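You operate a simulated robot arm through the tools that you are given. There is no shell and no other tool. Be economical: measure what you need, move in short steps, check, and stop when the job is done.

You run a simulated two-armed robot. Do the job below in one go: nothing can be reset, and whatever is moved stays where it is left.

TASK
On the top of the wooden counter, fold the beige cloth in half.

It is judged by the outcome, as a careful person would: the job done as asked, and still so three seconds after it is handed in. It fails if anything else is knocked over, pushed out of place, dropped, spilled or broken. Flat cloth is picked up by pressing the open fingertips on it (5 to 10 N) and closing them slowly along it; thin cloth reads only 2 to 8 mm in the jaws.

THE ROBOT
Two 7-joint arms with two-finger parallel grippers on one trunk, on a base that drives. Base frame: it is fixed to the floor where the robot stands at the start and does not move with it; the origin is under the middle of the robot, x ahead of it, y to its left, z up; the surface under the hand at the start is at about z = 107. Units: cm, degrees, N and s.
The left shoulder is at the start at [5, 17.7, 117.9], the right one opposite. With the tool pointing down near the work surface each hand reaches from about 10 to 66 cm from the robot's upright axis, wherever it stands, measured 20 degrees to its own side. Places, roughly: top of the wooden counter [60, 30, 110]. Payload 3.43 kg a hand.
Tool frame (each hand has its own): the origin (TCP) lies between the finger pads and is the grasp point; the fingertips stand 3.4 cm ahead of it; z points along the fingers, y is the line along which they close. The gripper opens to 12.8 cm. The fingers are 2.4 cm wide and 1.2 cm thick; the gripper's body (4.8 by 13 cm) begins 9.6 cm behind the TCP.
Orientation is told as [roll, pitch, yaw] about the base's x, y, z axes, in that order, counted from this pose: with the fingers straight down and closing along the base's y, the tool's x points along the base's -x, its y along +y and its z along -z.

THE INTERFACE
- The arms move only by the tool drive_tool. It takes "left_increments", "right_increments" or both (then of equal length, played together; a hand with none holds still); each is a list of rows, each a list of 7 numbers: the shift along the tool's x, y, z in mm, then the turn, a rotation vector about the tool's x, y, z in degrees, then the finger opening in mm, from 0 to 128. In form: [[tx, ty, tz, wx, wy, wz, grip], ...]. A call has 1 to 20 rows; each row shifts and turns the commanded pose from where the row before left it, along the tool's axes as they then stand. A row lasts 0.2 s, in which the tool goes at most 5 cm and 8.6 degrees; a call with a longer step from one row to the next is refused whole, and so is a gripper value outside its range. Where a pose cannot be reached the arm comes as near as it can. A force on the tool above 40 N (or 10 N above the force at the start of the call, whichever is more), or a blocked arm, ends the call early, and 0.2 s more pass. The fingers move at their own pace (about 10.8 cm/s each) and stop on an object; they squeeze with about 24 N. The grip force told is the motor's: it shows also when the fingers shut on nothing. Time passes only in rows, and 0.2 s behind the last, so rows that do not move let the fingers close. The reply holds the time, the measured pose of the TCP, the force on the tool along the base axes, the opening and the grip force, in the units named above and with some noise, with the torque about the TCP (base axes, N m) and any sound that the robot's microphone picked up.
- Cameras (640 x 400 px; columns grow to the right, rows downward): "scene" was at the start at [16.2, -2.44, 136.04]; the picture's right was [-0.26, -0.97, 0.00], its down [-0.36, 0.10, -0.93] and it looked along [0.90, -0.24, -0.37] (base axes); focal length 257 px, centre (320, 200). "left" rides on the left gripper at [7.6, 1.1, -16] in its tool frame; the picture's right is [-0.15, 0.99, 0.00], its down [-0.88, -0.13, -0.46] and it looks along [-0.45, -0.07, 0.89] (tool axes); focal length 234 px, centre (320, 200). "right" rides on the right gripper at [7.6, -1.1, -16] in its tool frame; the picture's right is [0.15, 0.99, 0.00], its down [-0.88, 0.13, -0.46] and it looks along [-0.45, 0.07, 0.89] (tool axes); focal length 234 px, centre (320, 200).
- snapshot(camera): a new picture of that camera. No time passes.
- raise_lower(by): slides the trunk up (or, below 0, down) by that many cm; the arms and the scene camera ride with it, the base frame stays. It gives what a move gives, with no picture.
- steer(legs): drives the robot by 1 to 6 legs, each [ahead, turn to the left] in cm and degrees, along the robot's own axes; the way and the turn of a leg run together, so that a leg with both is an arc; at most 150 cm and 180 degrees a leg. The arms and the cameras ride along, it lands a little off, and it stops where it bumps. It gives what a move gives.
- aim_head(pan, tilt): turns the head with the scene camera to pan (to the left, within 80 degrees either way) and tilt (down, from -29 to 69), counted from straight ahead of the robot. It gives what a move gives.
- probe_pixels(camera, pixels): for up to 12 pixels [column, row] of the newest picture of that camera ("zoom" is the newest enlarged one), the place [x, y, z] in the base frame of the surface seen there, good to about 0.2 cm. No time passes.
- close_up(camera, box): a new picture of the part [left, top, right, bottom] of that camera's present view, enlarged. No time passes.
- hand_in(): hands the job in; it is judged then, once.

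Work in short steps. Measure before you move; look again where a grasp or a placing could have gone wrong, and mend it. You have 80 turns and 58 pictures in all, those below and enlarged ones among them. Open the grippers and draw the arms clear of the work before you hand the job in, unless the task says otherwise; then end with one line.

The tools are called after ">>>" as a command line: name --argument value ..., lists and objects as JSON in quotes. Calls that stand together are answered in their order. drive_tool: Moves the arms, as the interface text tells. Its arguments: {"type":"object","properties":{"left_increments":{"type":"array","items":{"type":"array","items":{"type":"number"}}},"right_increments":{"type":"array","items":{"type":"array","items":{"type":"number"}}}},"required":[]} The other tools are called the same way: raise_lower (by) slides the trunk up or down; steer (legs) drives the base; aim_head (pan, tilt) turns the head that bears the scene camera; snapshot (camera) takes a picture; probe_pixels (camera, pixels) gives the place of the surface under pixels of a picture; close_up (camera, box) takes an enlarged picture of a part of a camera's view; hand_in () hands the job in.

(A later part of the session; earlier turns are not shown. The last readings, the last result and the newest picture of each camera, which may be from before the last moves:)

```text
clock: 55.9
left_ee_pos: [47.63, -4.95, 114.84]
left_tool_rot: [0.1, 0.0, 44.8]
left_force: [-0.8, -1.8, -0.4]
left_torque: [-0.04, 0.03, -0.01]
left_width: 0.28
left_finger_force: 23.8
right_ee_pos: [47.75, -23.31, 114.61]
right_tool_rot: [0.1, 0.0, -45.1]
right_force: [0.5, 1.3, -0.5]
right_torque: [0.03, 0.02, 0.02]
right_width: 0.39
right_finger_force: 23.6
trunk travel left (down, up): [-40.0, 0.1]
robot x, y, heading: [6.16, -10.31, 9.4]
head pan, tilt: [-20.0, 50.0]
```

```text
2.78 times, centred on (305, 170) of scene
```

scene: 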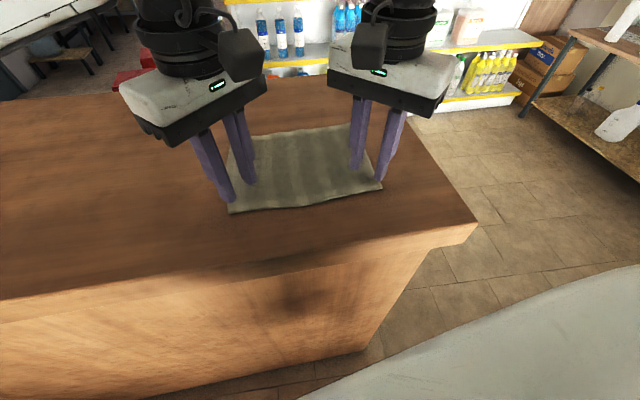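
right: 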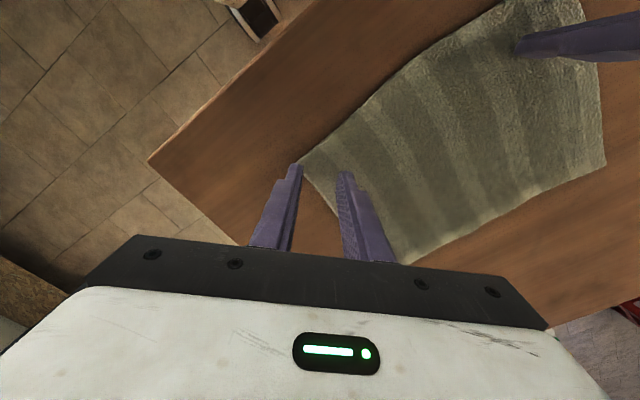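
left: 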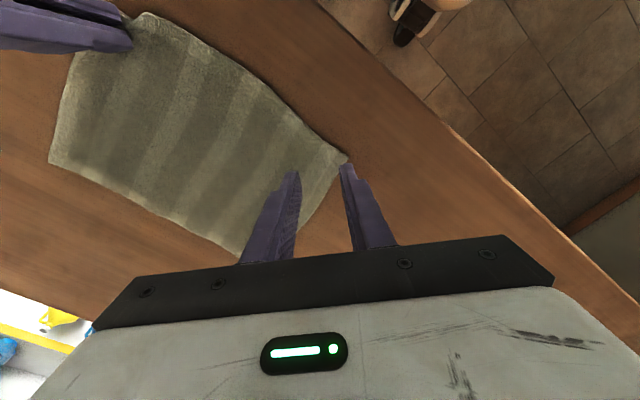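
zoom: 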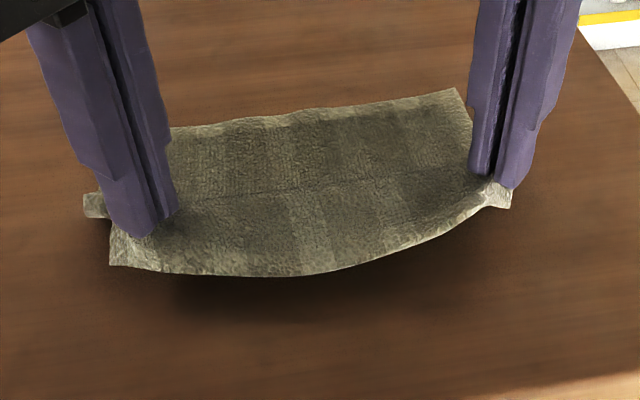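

Both corners lift cleanly. I now carry them together in an arc toward the far edge, ending above x≈61 at z≈114.7.

>>> drive_tool --left_increments '[[-7.1, -7.1, -8, 0, 0, 0, 0], [-7.1, -7.1, -8, 0, 0, 0, 0], [-7.1, -7.1, -8, 0, 0, 0, 0], [-7.1, -7.1, -8, 0, 0, 0, 0], [-8.5, -8.5, -1, 0, 0, 0, 0], [-8.5, -8.5, -1, 0, 0, 0, 0], [-8.5, -8.5, -1, 0, 0, 0, 0], [-8.5, -8.5, -1, 0, 0, 0, 0], [-8.1, -8.1, 9, 0, 0, 0, 0], [-8.1, -8.1, 9, 0, 0, 0, 0], [-8.1, -8.1, 9, 0, 0, 0, 0], [-8.1, -8.1, 9, 0, 0, 0, 0], [0, 0, 0, 0, 0, 0, 0]]' --right_increments '[[-7.1, 7.1, -8, 0, 0, 0, 0], [-7.1, 7.1, -8, 0, 0, 0, 0], [-7.1, 7.1, -8, 0, 0, 0, 0], [-7.1, 7.1, -8, 0, 0, 0, 0], [-8.5, 8.5, -1, 0, 0, 0, 0], [-8.5, 8.5, -1, 0, 0, 0, 0], [-8.5, 8.5, -1, 0, 0, 0, 0], [-8.5, 8.5, -1, 0, 0, 0, 0], [-8.1, 8.1, 9, 0, 0, 0, 0], [-8.1, 8.1, 9, 0, 0, 0, 0], [-8.1, 8.1, 9, 0, 0, 0, 0], [-8.1, 8.1, 9, 0, 0, 0, 0], [0, 0, 0, 0, 0, 0, 0]]'

>>> close_up --camera "scene" --box '[190, 60, 420, 200]'

```text
clock: 58.7
left_ee_pos: [60.94, -4.92, 114.55]
left_tool_rot: [-0.2, -0.1, 44.9]
left_force: [0.1, -0.2, 0.3]
left_torque: [-0.05, 0.03, -0.02]
left_width: 0.25
left_finger_force: 24.3
right_ee_pos: [61.25, -23.44, 114.57]
right_tool_rot: [0.2, 0.0, -45.2]
right_force: [0.1, 1.0, -0.1]
right_torque: [0.05, -0.01, 0.04]
right_width: 0.4
right_finger_force: 24.0
trunk travel left (down, up): [-40.0, 0.1]
robot x, y, heading: [5.83, -10.16, 9.3]
head pan, tilt: [-20.0, 50.0]
```

```text
2.78 times, centred on (305, 130) of scene
```

zoom: 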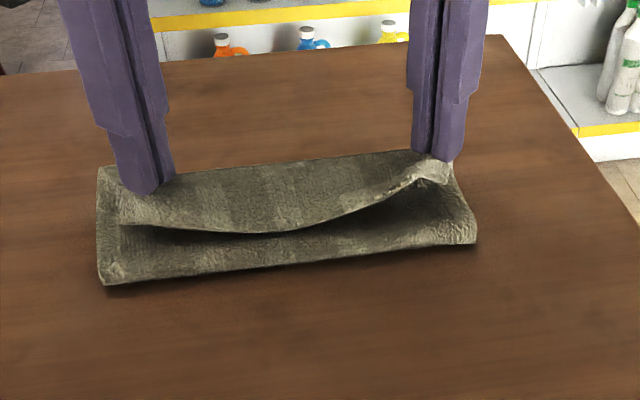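

Both grips hold. I measure the shape: the lower front boundary, the hanging flap edge, and the far edge.

>>> probe_pixels --camera "zoom" --pixels '[[104, 282], [290, 262], [472, 240], [290, 245], [290, 228], [290, 200], [290, 165], [104, 170], [400, 153], [455, 190], [130, 222], [395, 200]]'

>>> snapshot --camera "left"

>>> snapshot --camera "right"

```text
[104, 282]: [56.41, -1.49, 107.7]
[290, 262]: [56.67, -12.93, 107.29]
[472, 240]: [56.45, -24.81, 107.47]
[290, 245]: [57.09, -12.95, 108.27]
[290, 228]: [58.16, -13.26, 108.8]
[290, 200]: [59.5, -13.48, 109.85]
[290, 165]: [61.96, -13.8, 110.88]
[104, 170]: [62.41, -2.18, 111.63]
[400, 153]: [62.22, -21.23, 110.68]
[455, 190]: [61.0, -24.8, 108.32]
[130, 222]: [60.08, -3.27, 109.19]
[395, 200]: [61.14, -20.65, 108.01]
```

```text
34 pictures are left
```

left: 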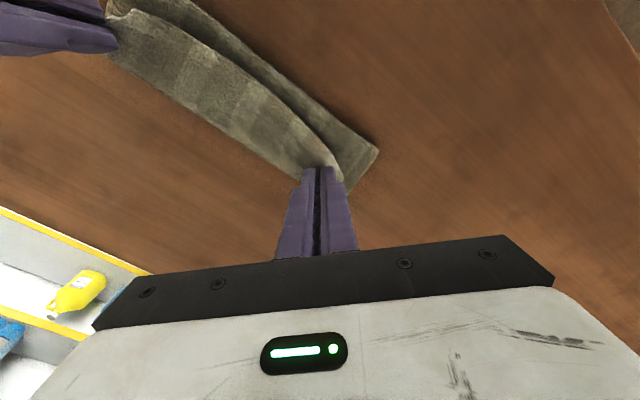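

```text
33 pictures are left
```

right: 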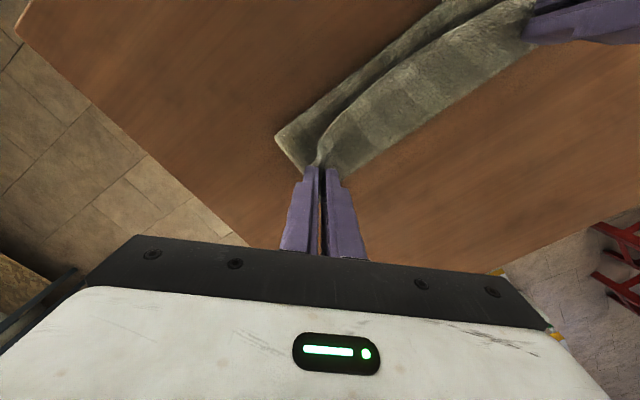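

The grips are inward of the edge, so a 4–5 cm flap of the near edge hangs back toward the robot, which would leave a lapel. I carry the cloth back along the same arc, lay it flat and regrip right at the edge with fingers closing along the edge.

>>> drive_tool --left_increments '[[8.1, 8.1, -9, 0, 0, 0, 0], [8.1, 8.1, -9, 0, 0, 0, 0], [8.1, 8.1, -9, 0, 0, 0, 0], [8.1, 8.1, -9, 0, 0, 0, 0], [8.5, 8.5, 1, 0, 0, 0, 0], [8.5, 8.5, 1, 0, 0, 0, 0], [8.5, 8.5, 1, 0, 0, 0, 0], [8.5, 8.5, 1, 0, 0, 0, 0], [8.1, 8.1, 8, 0, 0, 0, 0], [8.1, 8.1, 8, 0, 0, 0, 0], [8.1, 8.1, 8, 0, 0, 0, 0], [7.1, 7.1, 8, 0, 0, 0, 0], [0, 0, 10, 0, 0, 0, 0], [0, 0, 10, 0, 0, 0, 0], [0, 0, 10, 0, 0, 0, 0], [0, 0, 6, 0, 0, 0, 0], [0, 0, 0, 0, 0, 0, 0], [0, 0, 0, 0, 0, 0, 40], [0, 0, -20, 0, 0, 0, 40], [0, 0, -20, 0, 0, 0, 40]]' --right_increments '[[8.1, -8.1, -9, 0, 0, 0, 0], [8.1, -8.1, -9, 0, 0, 0, 0], [8.1, -8.1, -9, 0, 0, 0, 0], [8.1, -8.1, -9, 0, 0, 0, 0], [8.5, -8.5, 1, 0, 0, 0, 0], [8.5, -8.5, 1, 0, 0, 0, 0], [8.5, -8.5, 1, 0, 0, 0, 0], [8.5, -8.5, 1, 0, 0, 0, 0], [8.1, -8.1, 8, 0, 0, 0, 0], [8.1, -8.1, 8, 0, 0, 0, 0], [8.1, -8.1, 8, 0, 0, 0, 0], [7.1, -7.1, 8, 0, 0, 0, 0], [0, 0, 10, 0, 0, 0, 0], [0, 0, 10, 0, 0, 0, 0], [0, 0, 10, 0, 0, 0, 0], [0, 0, 6, 0, 0, 0, 0], [0, 0, 0, 0, 0, 0, 0], [0, 0, 0, 0, 0, 0, 40], [0, 0, -20, 0, 0, 0, 40], [0, 0, -20, 0, 0, 0, 40]]'

>>> close_up --camera "scene" --box '[190, 90, 420, 230]'

```text
clock: 62.9
left_ee_pos: [47.31, -4.86, 115.09]
left_tool_rot: [0.0, 0.0, 44.9]
left_force: [0.1, 1.2, -0.5]
left_torque: [0.0, 0.04, 0.01]
left_width: 3.98
left_finger_force: 0.0
right_ee_pos: [47.22, -23.42, 115.11]
right_tool_rot: [0.1, -0.1, -45.1]
right_force: [0.2, -0.2, 0.1]
right_torque: [0.0, 0.03, 0.0]
right_width: 3.98
right_finger_force: 0.0
trunk travel left (down, up): [-40.0, 0.1]
robot x, y, heading: [6.17, -10.29, 9.4]
head pan, tilt: [-20.0, 50.0]
```

```text
2.78 times, centred on (305, 160) of scene
```

zoom: 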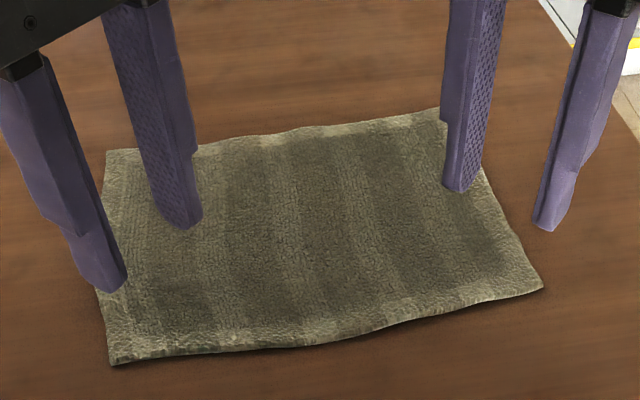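

The cloth is flat again. I lift both hands and turn them to yaw 0, then measure the edges anew.

>>> drive_tool --left_increments '[[0, 0, -15, 0, 0, 0, 40], [0, 0, -15, 0, 0, 7.5, 40], [0, 0, 0, 0, 0, 7.5, 40], [0, 0, 0, 0, 0, 7.5, 40], [0, 0, 0, 0, 0, 7.5, 40], [0, 0, 0, 0, 0, 7.5, 40], [0, 0, 0, 0, 0, 7.4, 40], [0, 0, 0, 0, 0, 0, 40]]' --right_increments '[[0, 0, -15, 0, 0, 0, 40], [0, 0, -15, 0, 0, -7.5, 40], [0, 0, 0, 0, 0, -7.5, 40], [0, 0, 0, 0, 0, -7.5, 40], [0, 0, 0, 0, 0, -7.5, 40], [0, 0, 0, 0, 0, -7.5, 40], [0, 0, 0, 0, 0, -7.6, 40], [0, 0, 0, 0, 0, 0, 40]]'

>>> close_up --camera "scene" --box '[190, 90, 420, 230]'

>>> probe_pixels --camera "zoom" --pixels '[[112, 362], [200, 352], [325, 343], [440, 318], [540, 287], [105, 285], [110, 155], [437, 112], [290, 132], [515, 240]]'

```text
clock: 64.7
left_ee_pos: [47.25, -4.91, 118.03]
left_tool_rot: [-0.2, 0.0, -0.1]
left_force: [0.0, -0.1, -0.9]
left_torque: [0.01, 0.03, -0.03]
left_width: 4.01
left_finger_force: 0.0
right_ee_pos: [47.34, -23.29, 117.99]
right_tool_rot: [0.1, -0.2, 0.1]
right_force: [1.4, -0.3, 0.8]
right_torque: [0.01, 0.0, 0.02]
right_width: 3.98
right_finger_force: 0.1
trunk travel left (down, up): [-40.0, 0.1]
robot x, y, heading: [6.05, -9.99, 9.5]
head pan, tilt: [-20.0, 50.0]
```

```text
2.78 times, centred on (305, 160) of scene
```

zoom: 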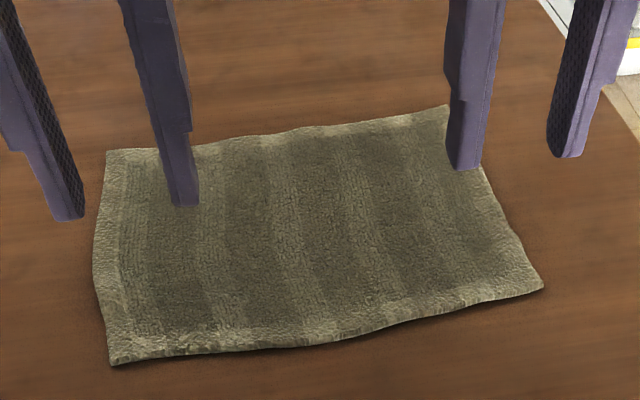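

```text
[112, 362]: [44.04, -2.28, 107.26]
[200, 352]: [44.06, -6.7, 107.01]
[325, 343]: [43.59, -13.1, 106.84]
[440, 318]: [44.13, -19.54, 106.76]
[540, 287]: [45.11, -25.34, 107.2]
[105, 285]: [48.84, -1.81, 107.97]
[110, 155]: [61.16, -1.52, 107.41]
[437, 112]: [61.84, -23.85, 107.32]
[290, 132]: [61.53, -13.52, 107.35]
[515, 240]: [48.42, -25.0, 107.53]
```

The near edge is at x≈44.1 (left) to 44.8 (right). I bring the fingers right onto the edge: left TCP (44.9,−5.0), right (45.4,−22.3), lowering to just above the cloth.

>>> drive_tool --left_increments '[[12, -1, 10, 0, 0, 0, 36], [11.5, 0, 18, 0, 0, 0, 36], [0, 0, 18, 0, 0, 0, 36], [0, 0, 18, 0, 0, 0, 36], [0, 0, 0, 0, 0, 0, 36]]' --right_increments '[[10, 5, 10, 0, 0, 0, 36], [9.5, 5, 18, 0, 0, 0, 36], [0, 0, 18, 0, 0, 0, 36], [0, 0, 18, 0, 0, 0, 36], [0, 0, 0, 0, 0, 0, 36]]'

>>> close_up --camera "scene" --box '[190, 90, 420, 230]'

```text
clock: 65.9
left_ee_pos: [44.88, -4.93, 111.7]
left_tool_rot: [0.0, 0.0, -0.1]
left_force: [0.0, -1.2, 0.1]
left_torque: [-0.03, 0.0, 0.02]
left_width: 3.61
left_finger_force: 0.1
right_ee_pos: [45.57, -22.48, 111.6]
right_tool_rot: [0.1, -0.1, 0.0]
right_force: [0.1, 1.1, 0.4]
right_torque: [0.0, 0.01, 0.03]
right_width: 3.6
right_finger_force: 0.0
trunk travel left (down, up): [-40.0, 0.1]
robot x, y, heading: [6.15, -10.54, 9.2]
head pan, tilt: [-20.0, 50.0]
```

```text
2.78 times, centred on (305, 160) of scene
```

zoom: 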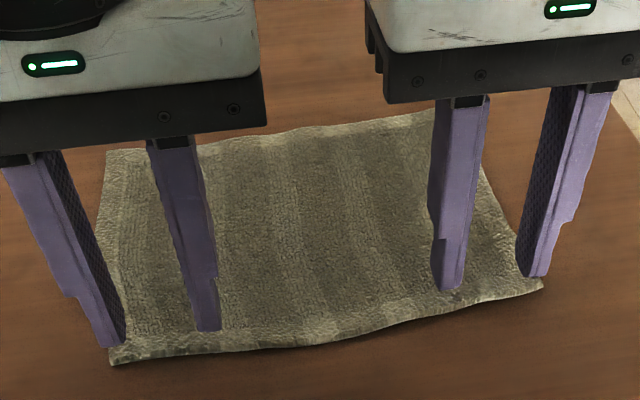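

The fingers frame the edge well, both within the cloth's width. I lower to contact.

>>> drive_tool --left_increments '[[0, 0, 5, 0, 0, 0, 36], [0, 0, 4, 0, 0, 0, 36], [0, 0, 1, 0, 0, 0, 36], [0, 0, 0, 0, 0, 0, 36]]' --right_increments '[[0, 0, 4.5, 0, 0, 0, 36], [0, 0, 4, 0, 0, 0, 36], [0, 0, 1, 0, 0, 0, 36], [0, 0, 0, 0, 0, 0, 36]]'

>>> close_up --camera "scene" --box '[190, 130, 420, 240]'

```text
clock: 66.9
left_ee_pos: [44.92, -4.87, 110.76]
left_tool_rot: [-0.1, 0.0, 0.0]
left_force: [1.6, 0.5, 5.8]
left_torque: [0.04, -0.04, 0.05]
left_width: 3.57
left_finger_force: 0.0
right_ee_pos: [45.44, -22.23, 110.75]
right_tool_rot: [0.1, -0.2, -0.1]
right_force: [1.5, -1.1, 8.3]
right_torque: [0.0, -0.05, -0.01]
right_width: 3.56
right_finger_force: 0.0
trunk travel left (down, up): [-40.0, 0.1]
robot x, y, heading: [5.67, -10.36, 9.4]
head pan, tilt: [-20.0, 50.0]
```

```text
2.78 times, centred on (305, 185) of scene
```

zoom: 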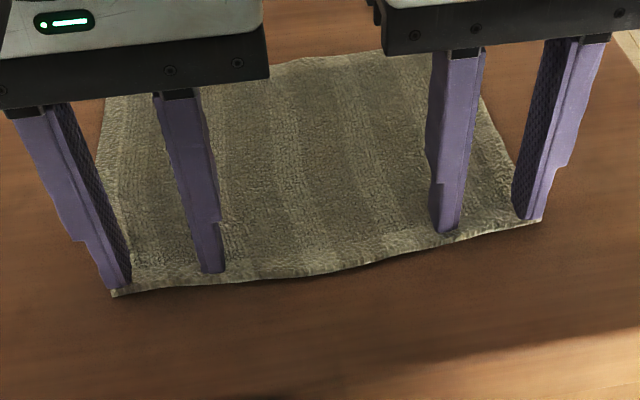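

Forces are 5.8 and 8.3 N with tips right at the edge. I add 0.4 mm on the left and close both slowly.

>>> drive_tool --left_increments '[[0, 0, 0.5, 0, 0, 0, 36], [0, 0, 0, 0, 0, 0, 34], [0, 0, 0, 0, 0, 0, 32], [0, 0, 0, 0, 0, 0, 30], [0, 0, 0, 0, 0, 0, 28], [0, 0, 0, 0, 0, 0, 26], [0, 0, 0, 0, 0, 0, 24], [0, 0, 0, 0, 0, 0, 22], [0, 0, 0, 0, 0, 0, 20], [0, 0, 0, 0, 0, 0, 18], [0, 0, 0, 0, 0, 0, 16], [0, 0, 0, 0, 0, 0, 14], [0, 0, 0, 0, 0, 0, 12], [0, 0, 0, 0, 0, 0, 10], [0, 0, 0, 0, 0, 0, 8], [0, 0, 0, 0, 0, 0, 6], [0, 0, 0, 0, 0, 0, 4], [0, 0, 0, 0, 0, 0, 2], [0, 0, 0, 0, 0, 0, 0], [0, 0, 0, 0, 0, 0, 0]]' --right_increments '[[0, 0, 0.2, 0, 0, 0, 36], [0, 0, 0, 0, 0, 0, 34], [0, 0, 0, 0, 0, 0, 32], [0, 0, 0, 0, 0, 0, 30], [0, 0, 0, 0, 0, 0, 28], [0, 0, 0, 0, 0, 0, 26], [0, 0, 0, 0, 0, 0, 24], [0, 0, 0, 0, 0, 0, 22], [0, 0, 0, 0, 0, 0, 20], [0, 0, 0, 0, 0, 0, 18], [0, 0, 0, 0, 0, 0, 16], [0, 0, 0, 0, 0, 0, 14], [0, 0, 0, 0, 0, 0, 12], [0, 0, 0, 0, 0, 0, 10], [0, 0, 0, 0, 0, 0, 8], [0, 0, 0, 0, 0, 0, 6], [0, 0, 0, 0, 0, 0, 4], [0, 0, 0, 0, 0, 0, 2], [0, 0, 0, 0, 0, 0, 0], [0, 0, 0, 0, 0, 0, 0]]'

>>> close_up --camera "scene" --box '[190, 130, 420, 240]'

```text
clock: 71.1
left_ee_pos: [44.76, -4.86, 110.75]
left_tool_rot: [-0.1, 0.0, 0.0]
left_force: [-0.6, -0.1, 9.2]
left_torque: [0.02, -0.04, 0.02]
left_width: 0.01
left_finger_force: 23.6
right_ee_pos: [45.28, -22.42, 110.63]
right_tool_rot: [0.1, -0.2, -0.1]
right_force: [0.5, 3.4, 17.1]
right_torque: [0.14, -0.02, -0.02]
right_width: 0.42
right_finger_force: 24.0
trunk travel left (down, up): [-40.0, 0.1]
robot x, y, heading: [5.79, -10.77, 9.2]
head pan, tilt: [-20.0, 50.0]
```

```text
2.78 times, centred on (305, 185) of scene
```

zoom: 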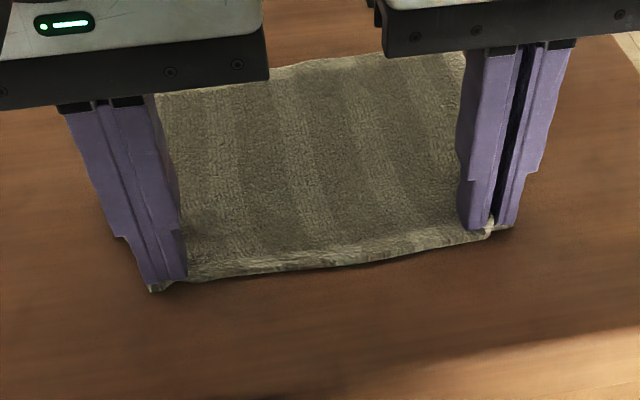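

Right holds (4.2 mm) at the very edge; left slipped. I reopen the left, lift, move it 8 mm further from the corner and look.

>>> drive_tool --left_increments '[[0, 0, 0, 0, 0, 0, 36], [0, 0, -15, 0, 0, 0, 36], [0, -8, -5, 0, 0, 0, 36], [0, 0, 0, 0, 0, 0, 36]]'

>>> close_up --camera "scene" --box '[190, 130, 420, 240]'

>>> probe_pixels --camera "zoom" --pixels '[[125, 296], [200, 280], [280, 270], [350, 260], [420, 250]]'

```text
clock: 72.1
left_ee_pos: [44.71, -5.83, 112.59]
left_tool_rot: [-0.1, -0.1, 0.0]
left_force: [0.2, 1.0, 0.6]
left_torque: [0.0, 0.01, 0.0]
left_width: 3.59
left_finger_force: 0.0
right_ee_pos: [45.35, -22.29, 110.67]
right_tool_rot: [0.1, -0.2, 0.1]
right_force: [-1.1, 1.8, 21.0]
right_torque: [0.08, 0.0, 0.03]
right_width: 0.4
right_finger_force: 24.2
trunk travel left (down, up): [-40.0, 0.1]
robot x, y, heading: [6.0, -10.37, 9.4]
head pan, tilt: [-20.0, 50.0]
```

```text
2.78 times, centred on (305, 185) of scene
```

zoom: 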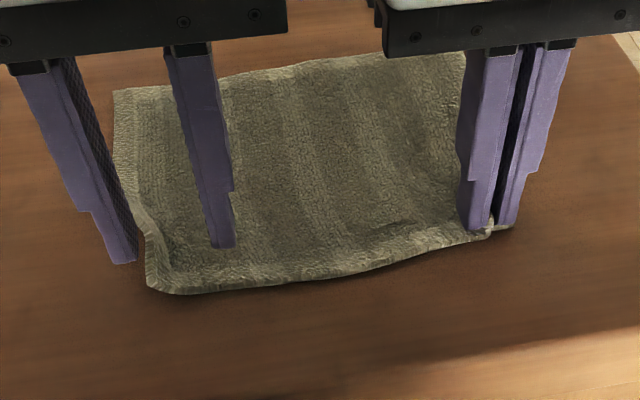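

```text
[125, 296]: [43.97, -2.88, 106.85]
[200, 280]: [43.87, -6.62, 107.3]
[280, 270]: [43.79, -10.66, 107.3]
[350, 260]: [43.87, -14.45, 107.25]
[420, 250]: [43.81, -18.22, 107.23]
```

The corner now lies near y≈−4.1, so I put the left hand at y≈−7.4, fully on the cloth, and press harder (~10 N).

>>> drive_tool --left_increments '[[0, -16, 0, 0, 0, 0, 36], [0, 0, 10, 0, 0, 0, 36], [0, 0, 7, 0, 0, 0, 36], [0, 0, 2.5, 0, 0, 0, 36], [0, 0, 0, 0, 0, 0, 36]]'

```text
clock: 73.3
left_ee_pos: [44.8, -7.35, 110.86]
left_tool_rot: [-0.1, -0.2, 0.1]
left_force: [0.8, -0.8, 11.0]
left_torque: [0.17, -0.08, -0.05]
left_width: 3.57
left_finger_force: 0.1
right_ee_pos: [45.34, -22.28, 110.67]
right_tool_rot: [0.1, -0.2, 0.0]
right_force: [0.4, 2.2, 17.3]
right_torque: [0.12, -0.03, 0.04]
right_width: 0.43
right_finger_force: 23.5
trunk travel left (down, up): [-40.0, 0.1]
robot x, y, heading: [5.95, -10.14, 9.5]
head pan, tilt: [-20.0, 50.0]
```

Left presses with 11 N. I close it slowly.

>>> drive_tool --left_increments '[[0, 0, 0, 0, 0, 0, 34], [0, 0, 0, 0, 0, 0, 32], [0, 0, 0, 0, 0, 0, 30], [0, 0, 0, 0, 0, 0, 28], [0, 0, 0, 0, 0, 0, 26], [0, 0, 0, 0, 0, 0, 24], [0, 0, 0, 0, 0, 0, 22], [0, 0, 0, 0, 0, 0, 20], [0, 0, 0, 0, 0, 0, 18], [0, 0, 0, 0, 0, 0, 16], [0, 0, 0, 0, 0, 0, 14], [0, 0, 0, 0, 0, 0, 12], [0, 0, 0, 0, 0, 0, 10], [0, 0, 0, 0, 0, 0, 8], [0, 0, 0, 0, 0, 0, 6], [0, 0, 0, 0, 0, 0, 4], [0, 0, 0, 0, 0, 0, 2], [0, 0, 0, 0, 0, 0, 0], [0, 0, 0, 0, 0, 0, 0]]'

>>> close_up --camera "scene" --box '[190, 130, 420, 240]'

```text
clock: 77.3
left_ee_pos: [44.77, -7.32, 110.9]
left_tool_rot: [-0.1, -0.2, 0.0]
left_force: [0.4, -3.7, 20.8]
left_torque: [-0.04, -0.01, 0.03]
left_width: 0.68
left_finger_force: 23.6
right_ee_pos: [45.37, -22.4, 110.69]
right_tool_rot: [0.1, -0.1, 0.1]
right_force: [2.7, 4.4, 15.0]
right_torque: [0.16, -0.09, -0.02]
right_width: 0.42
right_finger_force: 23.4
trunk travel left (down, up): [-40.0, 0.1]
robot x, y, heading: [5.81, -10.36, 9.2]
head pan, tilt: [-20.0, 50.0]
```

```text
2.78 times, centred on (305, 185) of scene
```

zoom: 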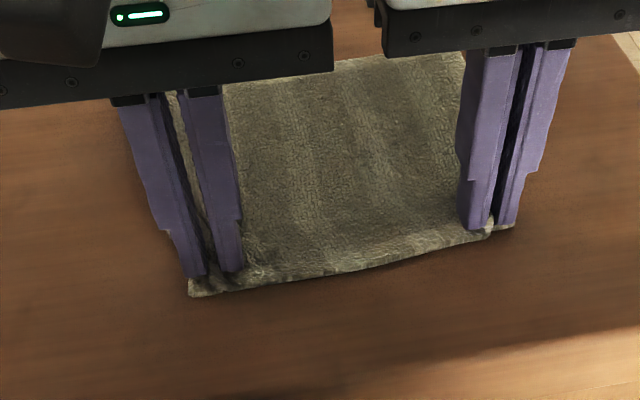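

Both grips hold (6.8 and 4.2 mm). I lift 4 cm and look.

>>> drive_tool --left_increments '[[0, 0, -8, 0, 0, 0, 0], [0, 0, -8, 0, 0, 0, 0], [0, 0, -8, 0, 0, 0, 0], [0, 0, -8, 0, 0, 0, 0], [0, 0, -8, 0, 0, 0, 0], [0, 0, 0, 0, 0, 0, 0]]' --right_increments '[[0, 0, -8, 0, 0, 0, 0], [0, 0, -8, 0, 0, 0, 0], [0, 0, -8, 0, 0, 0, 0], [0, 0, -8, 0, 0, 0, 0], [0, 0, -8, 0, 0, 0, 0], [0, 0, 0, 0, 0, 0, 0]]'

>>> close_up --camera "scene" --box '[190, 100, 420, 240]'

```text
clock: 78.7
left_ee_pos: [44.93, -7.4, 114.75]
left_tool_rot: [-0.1, 0.0, 0.0]
left_force: [0.3, -5.8, 0.2]
left_torque: [-0.18, -0.04, 0.07]
left_width: 0.39
left_finger_force: 23.6
right_ee_pos: [45.4, -22.25, 114.71]
right_tool_rot: [0.1, -0.2, 0.0]
right_force: [0.0, 6.9, -0.1]
right_torque: [0.23, -0.01, -0.02]
right_width: 0.41
right_finger_force: 24.1
trunk travel left (down, up): [-40.0, 0.1]
robot x, y, heading: [5.71, -10.46, 9.5]
head pan, tilt: [-20.0, 50.0]
```

```text
2.78 times, centred on (305, 170) of scene
```

zoom: 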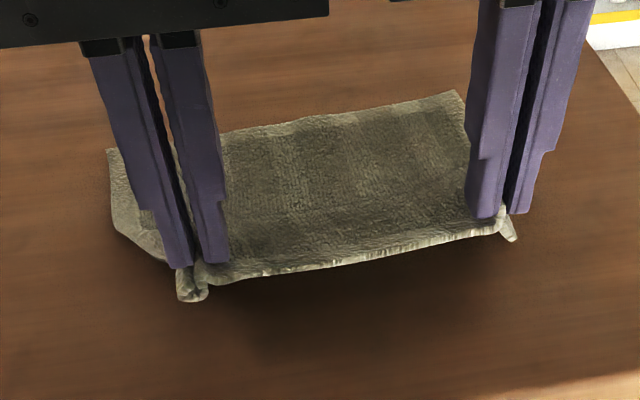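

The edge is held straight right at the tips, with no flap. I carry it over in an arc by 16.4 cm, to x≈61.3.

>>> drive_tool --left_increments '[[-10, 0, -10, 0, 0, 0, 0], [-10, 0, -10, 0, 0, 0, 0], [-10, 0, -10, 0, 0, 0, 0], [-10, 0, -10, 0, 0, 0, 0], [-12.5, 0, 0, 0, 0, 0, 0], [-12.5, 0, 0, 0, 0, 0, 0], [-12.5, 0, 0, 0, 0, 0, 0], [-12.5, 0, 0, 0, 0, 0, 0], [-12.5, 0, 0, 0, 0, 0, 0], [-12.2, 0, 9, 0, 0, 0, 0], [-12.2, 0, 9, 0, 0, 0, 0], [-12.2, 0, 9, 0, 0, 0, 0], [-12.2, 0, 9, 0, 0, 0, 0], [-12.2, 0, 9, 0, 0, 0, 0], [0, 0, 0, 0, 0, 0, 0]]' --right_increments '[[-10, 0, -10, 0, 0, 0, 0], [-10, 0, -10, 0, 0, 0, 0], [-10, 0, -10, 0, 0, 0, 0], [-10, 0, -10, 0, 0, 0, 0], [-12.5, 0, 0, 0, 0, 0, 0], [-12.5, 0, 0, 0, 0, 0, 0], [-12.5, 0, 0, 0, 0, 0, 0], [-12.5, 0, 0, 0, 0, 0, 0], [-12.5, 0, 0, 0, 0, 0, 0], [-12.2, 0, 9, 0, 0, 0, 0], [-12.2, 0, 9, 0, 0, 0, 0], [-12.2, 0, 9, 0, 0, 0, 0], [-12.2, 0, 9, 0, 0, 0, 0], [-12.2, 0, 9, 0, 0, 0, 0], [0, 0, 0, 0, 0, 0, 0]]'

>>> close_up --camera "scene" --box '[190, 80, 420, 220]'

>>> snapshot --camera "left"

```text
clock: 81.9
left_ee_pos: [61.39, -7.29, 114.26]
left_tool_rot: [-0.1, -0.1, -0.1]
left_force: [-0.1, -6.2, -1.3]
left_torque: [-0.19, -0.01, 0.02]
left_width: 0.41
left_finger_force: 23.9
right_ee_pos: [61.59, -22.39, 114.21]
right_tool_rot: [0.1, -0.1, -0.1]
right_force: [-1.2, 5.7, 0.6]
right_torque: [0.21, 0.0, 0.03]
right_width: 0.43
right_finger_force: 24.2
trunk travel left (down, up): [-40.0, 0.1]
robot x, y, heading: [6.21, -10.36, 9.3]
head pan, tilt: [-20.0, 50.0]
```

```text
2.78 times, centred on (305, 150) of scene
```

zoom: 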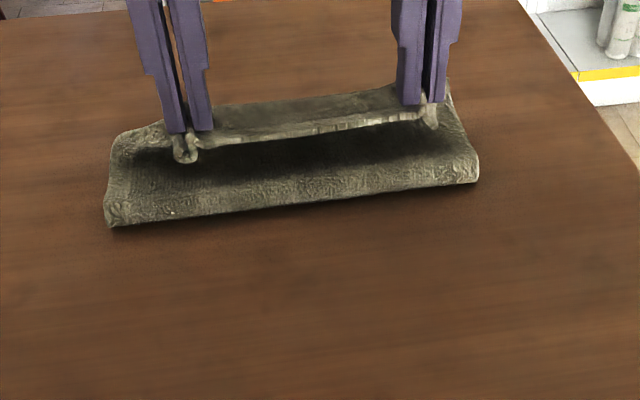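

```text
23 pictures are left
```

left: 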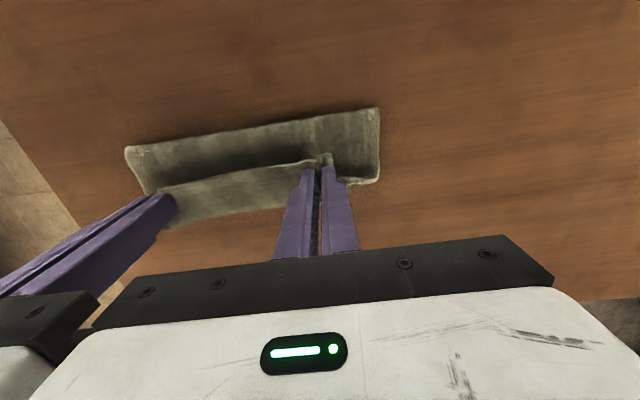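

The pinched strip at the edge (about 2 cm deep) still points back at the robot, so laying it now would leave a small lapel. I carry it back flat once more and regrip with only a few millimetres of the edge in the jaws.

>>> drive_tool --left_increments '[[12.2, 0, -9, 0, 0, 0, 0], [12.2, 0, -9, 0, 0, 0, 0], [12.2, 0, -9, 0, 0, 0, 0], [12.2, 0, -9, 0, 0, 0, 0], [12.2, 0, -9, 0, 0, 0, 0], [12.5, 0, 0, 0, 0, 0, 0], [12.5, 0, 0, 0, 0, 0, 0], [12.5, 0, 0, 0, 0, 0, 0], [12.5, 0, 0, 0, 0, 0, 0], [12.5, 0, 0, 0, 0, 0, 0], [10, 0, 12, 0, 0, 0, 0], [10, 0, 12, 0, 0, 0, 0], [10, 0, 12, 0, 0, 0, 0], [10, 0, 12, 0, 0, 0, 0], [5, 0, 12, 0, 0, 0, 0], [0, 0, 12, 0, 0, 0, 0], [0, 0, 4, 0, 0, 0, 0], [0, 0, 0, 0, 0, 0, 36], [0, 0, -15, 0, 0, 0, 36], [0, 0, -15, 0, 0, 0, 36]]' --right_increments '[[12.2, 0, -9, 0, 0, 0, 0], [12.2, 0, -9, 0, 0, 0, 0], [12.2, 0, -9, 0, 0, 0, 0], [12.2, 0, -9, 0, 0, 0, 0], [12.2, 0, -9, 0, 0, 0, 0], [12.5, 0, 0, 0, 0, 0, 0], [12.5, 0, 0, 0, 0, 0, 0], [12.5, 0, 0, 0, 0, 0, 0], [12.5, 0, 0, 0, 0, 0, 0], [12.5, 0, 0, 0, 0, 0, 0], [10, 0, 12, 0, 0, 0, 0], [10, 0, 12, 0, 0, 0, 0], [10, 0, 12, 0, 0, 0, 0], [10, 0, 12, 0, 0, 0, 0], [5, 0, 12, 0, 0, 0, 0], [0, 0, 12, 0, 0, 0, 0], [0, 0, 4, 0, 0, 0, 0], [0, 0, 0, 0, 0, 0, 36], [0, 0, -15, 0, 0, 0, 36], [0, 0, -15, 0, 0, 0, 36]]'

>>> close_up --camera "scene" --box '[190, 100, 420, 240]'

>>> probe_pixels --camera "zoom" --pixels '[[110, 335], [200, 328], [325, 320], [440, 295], [540, 265], [105, 260], [110, 130], [437, 85], [290, 105], [515, 215]]'

```text
clock: 86.1
left_ee_pos: [44.3, -7.43, 114.1]
left_tool_rot: [0.0, -0.1, 0.1]
left_force: [-1.3, 0.9, -0.2]
left_torque: [0.01, 0.01, 0.0]
left_width: 3.58
left_finger_force: 0.2
right_ee_pos: [44.9, -22.24, 114.02]
right_tool_rot: [0.1, -0.1, 0.0]
right_force: [0.0, 0.1, -0.4]
right_torque: [0.0, 0.01, -0.01]
right_width: 3.58
right_finger_force: 0.0
trunk travel left (down, up): [-40.0, 0.1]
robot x, y, heading: [6.14, -10.29, 9.3]
head pan, tilt: [-20.0, 50.0]
```

```text
2.78 times, centred on (305, 170) of scene
```

zoom: 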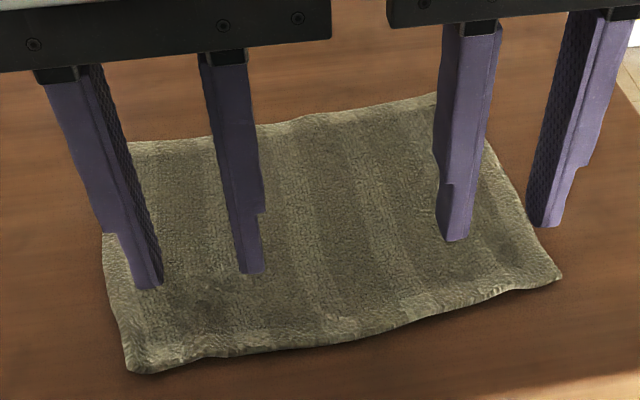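

```text
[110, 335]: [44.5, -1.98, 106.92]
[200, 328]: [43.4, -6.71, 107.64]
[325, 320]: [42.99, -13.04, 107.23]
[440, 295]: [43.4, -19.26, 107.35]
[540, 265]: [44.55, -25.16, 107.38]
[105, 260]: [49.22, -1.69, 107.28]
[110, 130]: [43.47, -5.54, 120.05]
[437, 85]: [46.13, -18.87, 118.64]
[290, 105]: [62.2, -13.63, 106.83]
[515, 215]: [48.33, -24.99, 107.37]
```

It flattened well by itself. I measure the present near edge along (128,370)–(560,278) exactly.

>>> probe_pixels --camera "zoom" --pixels '[[130, 370], [170, 365], [210, 357], [250, 351], [325, 342], [440, 313], [480, 302], [520, 291], [560, 277], [440, 98], [310, 114], [135, 145]]'

```text
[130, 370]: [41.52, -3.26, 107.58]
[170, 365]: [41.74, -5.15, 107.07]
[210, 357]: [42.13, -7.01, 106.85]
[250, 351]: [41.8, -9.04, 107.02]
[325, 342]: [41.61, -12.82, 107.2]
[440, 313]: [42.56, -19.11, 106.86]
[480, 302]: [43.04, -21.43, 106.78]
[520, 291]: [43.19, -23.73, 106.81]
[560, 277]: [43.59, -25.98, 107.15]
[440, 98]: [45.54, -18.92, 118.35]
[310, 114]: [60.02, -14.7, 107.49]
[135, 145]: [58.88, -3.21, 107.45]
```

The near edge runs from (41.5,−3.2) to (43.6,−26), turned about 5°. I place the fingers to cover only ~8 mm of the edge: left TCP (41.5,−6.5), right (42.8,−22.6).

>>> drive_tool --left_increments '[[14, 5, 0, 0, 0, 0, 36], [14, 4, 0, 0, 0, 0, 36], [0, 0, 14, 0, 0, 0, 36], [0, 0, 13, 0, 0, 0, 36], [0, 0, 5, 0, 0, 0, 36], [0, 0, 1.5, 0, 0, 0, 36], [0, 0, 0, 0, 0, 0, 36]]' --right_increments '[[11, -2, 0, 0, 0, 0, 36], [10, -1.5, 0, 0, 0, 0, 36], [0, 0, 14, 0, 0, 0, 36], [0, 0, 13, 0, 0, 0, 36], [0, 0, 5, 0, 0, 0, 36], [0, 0, 1, 0, 0, 0, 36], [0, 0, 0, 0, 0, 0, 36]]'

>>> close_up --camera "scene" --box '[190, 140, 420, 260]'

```text
clock: 87.7
left_ee_pos: [41.5, -6.51, 110.83]
left_tool_rot: [-0.1, -0.1, -0.1]
left_force: [-0.2, 0.3, 2.3]
left_torque: [0.02, -0.03, 0.02]
left_width: 3.63
left_finger_force: 0.1
right_ee_pos: [42.8, -22.69, 110.86]
right_tool_rot: [0.1, -0.2, 0.0]
right_force: [1.5, -0.6, 2.7]
right_torque: [-0.01, -0.09, 0.0]
right_width: 3.58
right_finger_force: 0.1
trunk travel left (down, up): [-40.0, 0.1]
robot x, y, heading: [5.88, -10.09, 9.2]
head pan, tilt: [-20.0, 50.0]
```

```text
2.78 times, centred on (305, 200) of scene
```

zoom: 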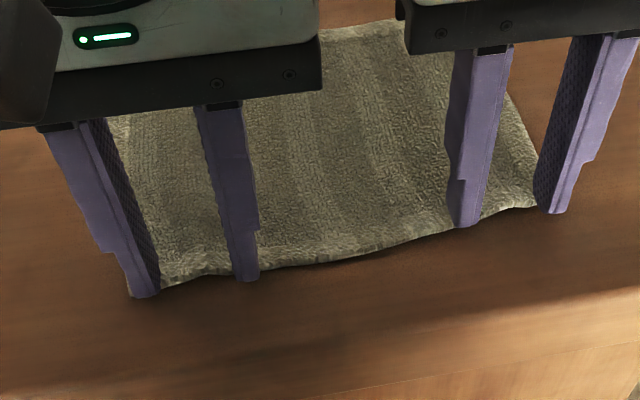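

The fingers stand just over the edge, inside both corners, with 2–3 N. I press about 1.5 mm more and close both slowly.

>>> drive_tool --left_increments '[[0, 0, 1.4, 0, 0, 0, 36], [0, 0, 0, 0, 0, 0, 34], [0, 0, 0, 0, 0, 0, 32], [0, 0, 0, 0, 0, 0, 30], [0, 0, 0, 0, 0, 0, 28], [0, 0, 0, 0, 0, 0, 26], [0, 0, 0, 0, 0, 0, 24], [0, 0, 0, 0, 0, 0, 22], [0, 0, 0, 0, 0, 0, 20], [0, 0, 0, 0, 0, 0, 18], [0, 0, 0, 0, 0, 0, 16], [0, 0, 0, 0, 0, 0, 14], [0, 0, 0, 0, 0, 0, 12], [0, 0, 0, 0, 0, 0, 10], [0, 0, 0, 0, 0, 0, 8], [0, 0, 0, 0, 0, 0, 6], [0, 0, 0, 0, 0, 0, 4], [0, 0, 0, 0, 0, 0, 2], [0, 0, 0, 0, 0, 0, 0], [0, 0, 0, 0, 0, 0, 0]]' --right_increments '[[0, 0, 1.2, 0, 0, 0, 36], [0, 0, 0, 0, 0, 0, 34], [0, 0, 0, 0, 0, 0, 32], [0, 0, 0, 0, 0, 0, 30], [0, 0, 0, 0, 0, 0, 28], [0, 0, 0, 0, 0, 0, 26], [0, 0, 0, 0, 0, 0, 24], [0, 0, 0, 0, 0, 0, 22], [0, 0, 0, 0, 0, 0, 20], [0, 0, 0, 0, 0, 0, 18], [0, 0, 0, 0, 0, 0, 16], [0, 0, 0, 0, 0, 0, 14], [0, 0, 0, 0, 0, 0, 12], [0, 0, 0, 0, 0, 0, 10], [0, 0, 0, 0, 0, 0, 8], [0, 0, 0, 0, 0, 0, 6], [0, 0, 0, 0, 0, 0, 4], [0, 0, 0, 0, 0, 0, 2], [0, 0, 0, 0, 0, 0, 0], [0, 0, 0, 0, 0, 0, 0]]'

>>> close_up --camera "scene" --box '[190, 140, 420, 260]'

```text
clock: 91.9
left_ee_pos: [41.49, -6.48, 110.74]
left_tool_rot: [-0.1, -0.1, -0.1]
left_force: [-0.4, -5.2, 6.9]
left_torque: [-0.13, -0.06, -0.03]
left_width: 0.35
left_finger_force: 23.8
right_ee_pos: [42.73, -22.63, 110.69]
right_tool_rot: [0.2, -0.2, -0.1]
right_force: [-0.9, 3.7, 9.6]
right_torque: [0.13, -0.1, -0.01]
right_width: 0.38
right_finger_force: 24.0
trunk travel left (down, up): [-40.0, 0.1]
robot x, y, heading: [6.09, -10.74, 9.3]
head pan, tilt: [-20.0, 50.0]
```

```text
2.78 times, centred on (305, 200) of scene
```

zoom: 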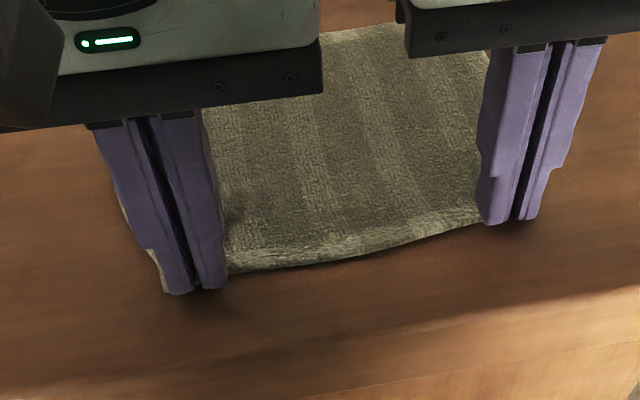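

Both hold the very edge (3.5 and 3.8 mm). I lift and carry in one arc, 17.2 cm ahead and 1.6 cm left (square to the cloth), staying 3.6 cm up.

>>> drive_tool --left_increments '[[-5, 0.9, -12, 0, 0, 0, 0], [-5, 0.9, -12, 0, 0, 0, 0], [-5, 0.9, -12, 0, 0, 0, 0], [-5, 0.9, -12, 0, 0, 0, 0], [-10, 0.9, -9, 0, 0, 0, 0], [-10, 0.9, -9, 0, 0, 0, 0], [-10, 0.9, -9, 0, 0, 0, 0], [-10, 0.9, -9, 0, 0, 0, 0], [-12.5, 0.9, 0, 0, 0, 0, 0], [-12.5, 0.9, 0, 0, 0, 0, 0], [-12.5, 0.9, 0, 0, 0, 0, 0], [-12.5, 0.9, 0, 0, 0, 0, 0], [-12, 0.9, 9, 0, 0, 0, 0], [-12, 0.9, 9, 0, 0, 0, 0], [-12, 0.9, 9, 0, 0, 0, 0], [-12, 0.9, 9, 0, 0, 0, 0], [-7, 0.9, 6, 0, 0, 0, 0], [-7, 0.9, 6, 0, 0, 0, 0], [0, 0, 0, 0, 0, 0, 0]]' --right_increments '[[-5, 0.9, -12, 0, 0, 0, 0], [-5, 0.9, -12, 0, 0, 0, 0], [-5, 0.9, -12, 0, 0, 0, 0], [-5, 0.9, -12, 0, 0, 0, 0], [-10, 0.9, -9, 0, 0, 0, 0], [-10, 0.9, -9, 0, 0, 0, 0], [-10, 0.9, -9, 0, 0, 0, 0], [-10, 0.9, -9, 0, 0, 0, 0], [-12.5, 0.9, 0, 0, 0, 0, 0], [-12.5, 0.9, 0, 0, 0, 0, 0], [-12.5, 0.9, 0, 0, 0, 0, 0], [-12.5, 0.9, 0, 0, 0, 0, 0], [-12, 0.9, 9, 0, 0, 0, 0], [-12, 0.9, 9, 0, 0, 0, 0], [-12, 0.9, 9, 0, 0, 0, 0], [-12, 0.9, 9, 0, 0, 0, 0], [-7, 0.9, 6, 0, 0, 0, 0], [-7, 0.9, 6, 0, 0, 0, 0], [0, 0, 0, 0, 0, 0, 0]]'

>>> close_up --camera "scene" --box '[190, 80, 420, 220]'

```text
clock: 95.9
left_ee_pos: [58.75, -4.88, 114.21]
left_tool_rot: [-0.2, 0.1, 0.0]
left_force: [0.3, -1.9, 0.8]
left_torque: [-0.06, -0.05, -0.02]
left_width: 0.34
left_finger_force: 23.9
right_ee_pos: [60.04, -21.0, 114.25]
right_tool_rot: [0.2, -0.1, 0.0]
right_force: [-0.2, 3.0, 0.7]
right_torque: [0.09, 0.02, 0.01]
right_width: 0.33
right_finger_force: 23.7
trunk travel left (down, up): [-40.0, 0.1]
robot x, y, heading: [6.12, -10.4, 9.0]
head pan, tilt: [-20.0, 50.0]
```

```text
2.78 times, centred on (305, 150) of scene
```

zoom: 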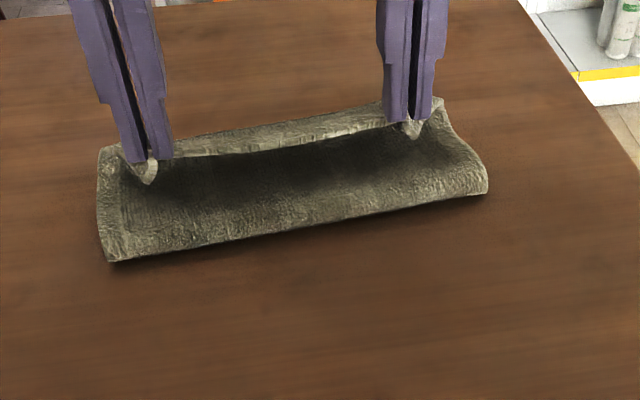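

Now only a small lip remains at the edge. I lower 2.2 cm while moving 1 cm further ahead, then look from both views.

>>> drive_tool --left_increments '[[-3, 0, 6, 0, 0, 0, 0], [-3, 0, 6, 0, 0, 0, 0], [-2, 0, 6, 0, 0, 0, 0], [-2, 0, 4, 0, 0, 0, 0], [0, 0, 0, 0, 0, 0, 0]]' --right_increments '[[-3, 0, 6, 0, 0, 0, 0], [-3, 0, 6, 0, 0, 0, 0], [-2, 0, 6, 0, 0, 0, 0], [-2, 0, 4, 0, 0, 0, 0], [0, 0, 0, 0, 0, 0, 0]]'

>>> close_up --camera "scene" --box '[190, 80, 420, 220]'

>>> probe_pixels --camera "zoom" --pixels '[[108, 258], [300, 230], [485, 190], [300, 180], [300, 150], [300, 132], [105, 160], [440, 105]]'

```text
clock: 97.1
left_ee_pos: [59.79, -4.85, 111.91]
left_tool_rot: [-0.1, 0.0, 0.0]
left_force: [0.1, -4.3, -0.7]
left_torque: [-0.15, -0.02, -0.03]
left_width: 0.36
left_finger_force: 24.0
right_ee_pos: [61.03, -21.21, 111.98]
right_tool_rot: [0.3, -0.2, 0.0]
right_force: [-0.8, 4.0, 1.1]
right_torque: [0.21, 0.03, 0.02]
right_width: 0.35
right_finger_force: 24.2
trunk travel left (down, up): [-40.0, 0.1]
robot x, y, heading: [6.02, -10.45, 9.3]
head pan, tilt: [-20.0, 50.0]
```

```text
2.78 times, centred on (305, 150) of scene
```

zoom: 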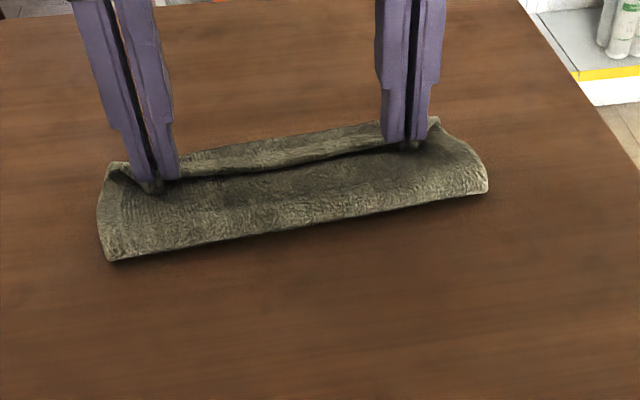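

```text
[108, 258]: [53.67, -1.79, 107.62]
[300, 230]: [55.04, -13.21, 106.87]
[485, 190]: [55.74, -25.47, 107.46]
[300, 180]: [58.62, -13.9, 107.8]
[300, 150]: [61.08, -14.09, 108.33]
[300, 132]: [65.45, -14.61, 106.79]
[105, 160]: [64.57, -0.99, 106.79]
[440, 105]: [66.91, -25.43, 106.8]
```

The fold line is at x≈54–55.7. I check with the left hand's camera where the lower layer's far edge lies.

>>> snapshot --camera "left"

>>> snapshot --camera "right"

```text
17 pictures are left
```

left: 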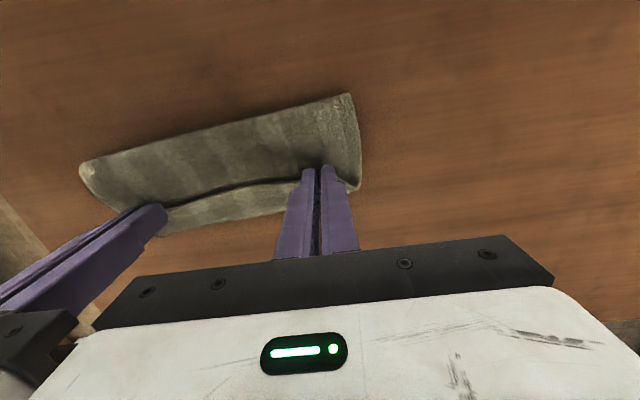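

```text
16 pictures are left
```

right: 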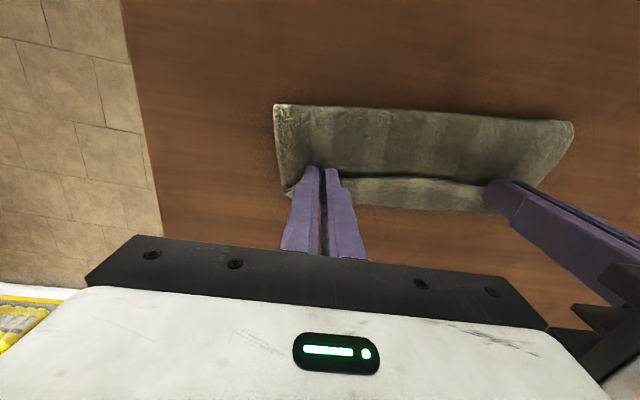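

A strip is visible beyond the held edge; I measure its height to tell whether it is the lower layer or a loop.

>>> probe_pixels --camera "left" --pixels '[[230, 180], [230, 195], [230, 205], [230, 216], [357, 185], [340, 130], [200, 120], [110, 175], [348, 97], [170, 225], [200, 232]]'

>>> probe_pixels --camera "right" --pixels '[[410, 170], [410, 182], [410, 195], [410, 205], [290, 180], [278, 110]]'

```text
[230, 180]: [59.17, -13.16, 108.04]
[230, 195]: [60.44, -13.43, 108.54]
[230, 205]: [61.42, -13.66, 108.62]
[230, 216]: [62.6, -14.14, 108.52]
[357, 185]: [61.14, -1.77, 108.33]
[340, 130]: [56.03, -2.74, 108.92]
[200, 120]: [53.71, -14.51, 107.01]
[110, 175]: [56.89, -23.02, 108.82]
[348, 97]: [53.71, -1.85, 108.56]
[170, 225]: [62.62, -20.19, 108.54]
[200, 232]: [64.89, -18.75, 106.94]
```

```text
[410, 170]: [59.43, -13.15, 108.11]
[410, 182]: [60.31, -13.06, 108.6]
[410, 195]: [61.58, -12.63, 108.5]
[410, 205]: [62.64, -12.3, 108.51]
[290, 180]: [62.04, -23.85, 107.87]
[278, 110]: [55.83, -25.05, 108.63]
```

There is still a ~3 cm lip because the jaws keep the edge pointing back, and it has pulled the fold line forward. I lift and go back so the lower half lies down again, then lean the held half forward at about 45° and check; released from there it should fall forward flat.

>>> drive_tool --left_increments '[[9.75, 0, -7.6, 0, 0, 0, 0], [9.75, 0, -7.6, 0, 0, 0, 0], [9.75, 0, -7.6, 0, 0, 0, 0], [9.75, 0, -7.6, 0, 0, 0, 0], [9.75, 0, -7.6, 0, 0, 0, 0], [9.75, 0, -7.6, 0, 0, 0, 0], [9.75, 0, -7.6, 0, 0, 0, 0], [9.75, 0, -7.6, 0, 0, 0, 0], [0, 0, 0, 0, 0, 0, 0], [-11.5, 0, 4.5, 0, 0, 0, 0], [-11.5, 0, 4.5, 0, 0, 0, 0], [-11.5, 0, 4.5, 0, 0, 0, 0], [-11.5, 0, 4.5, 0, 0, 0, 0], [0, 0, 0, 0, 0, 0, 0]]' --right_increments '[[9.75, 0, -7.6, 0, 0, 0, 0], [9.75, 0, -7.6, 0, 0, 0, 0], [9.75, 0, -7.6, 0, 0, 0, 0], [9.75, 0, -7.6, 0, 0, 0, 0], [9.75, 0, -7.6, 0, 0, 0, 0], [9.75, 0, -7.6, 0, 0, 0, 0], [9.75, 0, -7.6, 0, 0, 0, 0], [9.75, 0, -7.6, 0, 0, 0, 0], [0, 0, 0, 0, 0, 0, 0], [-11.5, 0, 4.5, 0, 0, 0, 0], [-11.5, 0, 4.5, 0, 0, 0, 0], [-11.5, 0, 4.5, 0, 0, 0, 0], [-11.5, 0, 4.5, 0, 0, 0, 0], [0, 0, 0, 0, 0, 0, 0]]'

>>> close_up --camera "scene" --box '[190, 80, 420, 220]'

>>> probe_pixels --camera "zoom" --pixels '[[108, 258], [300, 230], [485, 190], [300, 210], [300, 180], [300, 160], [300, 140], [300, 120], [300, 105], [250, 150]]'

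```text
clock: 100.1
left_ee_pos: [56.6, -4.74, 116.19]
left_tool_rot: [-0.1, 0.1, 0.0]
left_force: [0.5, -3.2, -0.2]
left_torque: [-0.11, -0.01, -0.01]
left_width: 0.34
left_finger_force: 24.1
right_ee_pos: [57.83, -21.11, 116.45]
right_tool_rot: [0.1, -0.1, 0.1]
right_force: [-0.3, 3.1, -0.5]
right_torque: [0.14, 0.03, 0.03]
right_width: 0.35
right_finger_force: 23.4
trunk travel left (down, up): [-40.0, 0.1]
robot x, y, heading: [6.45, -10.45, 9.3]
head pan, tilt: [-20.0, 50.0]
```

```text
2.78 times, centred on (305, 150) of scene
```

zoom: 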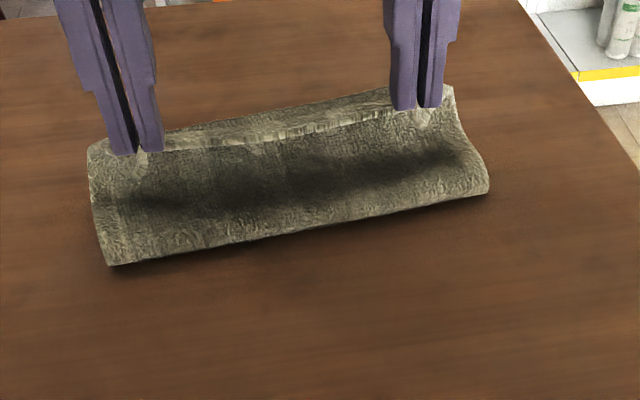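

```text
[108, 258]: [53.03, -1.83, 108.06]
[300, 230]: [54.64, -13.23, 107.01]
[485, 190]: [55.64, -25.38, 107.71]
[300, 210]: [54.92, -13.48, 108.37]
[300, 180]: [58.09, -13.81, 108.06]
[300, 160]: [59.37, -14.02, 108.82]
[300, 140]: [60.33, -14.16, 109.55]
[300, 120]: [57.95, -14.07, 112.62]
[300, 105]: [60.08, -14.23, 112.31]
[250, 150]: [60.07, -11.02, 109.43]
```

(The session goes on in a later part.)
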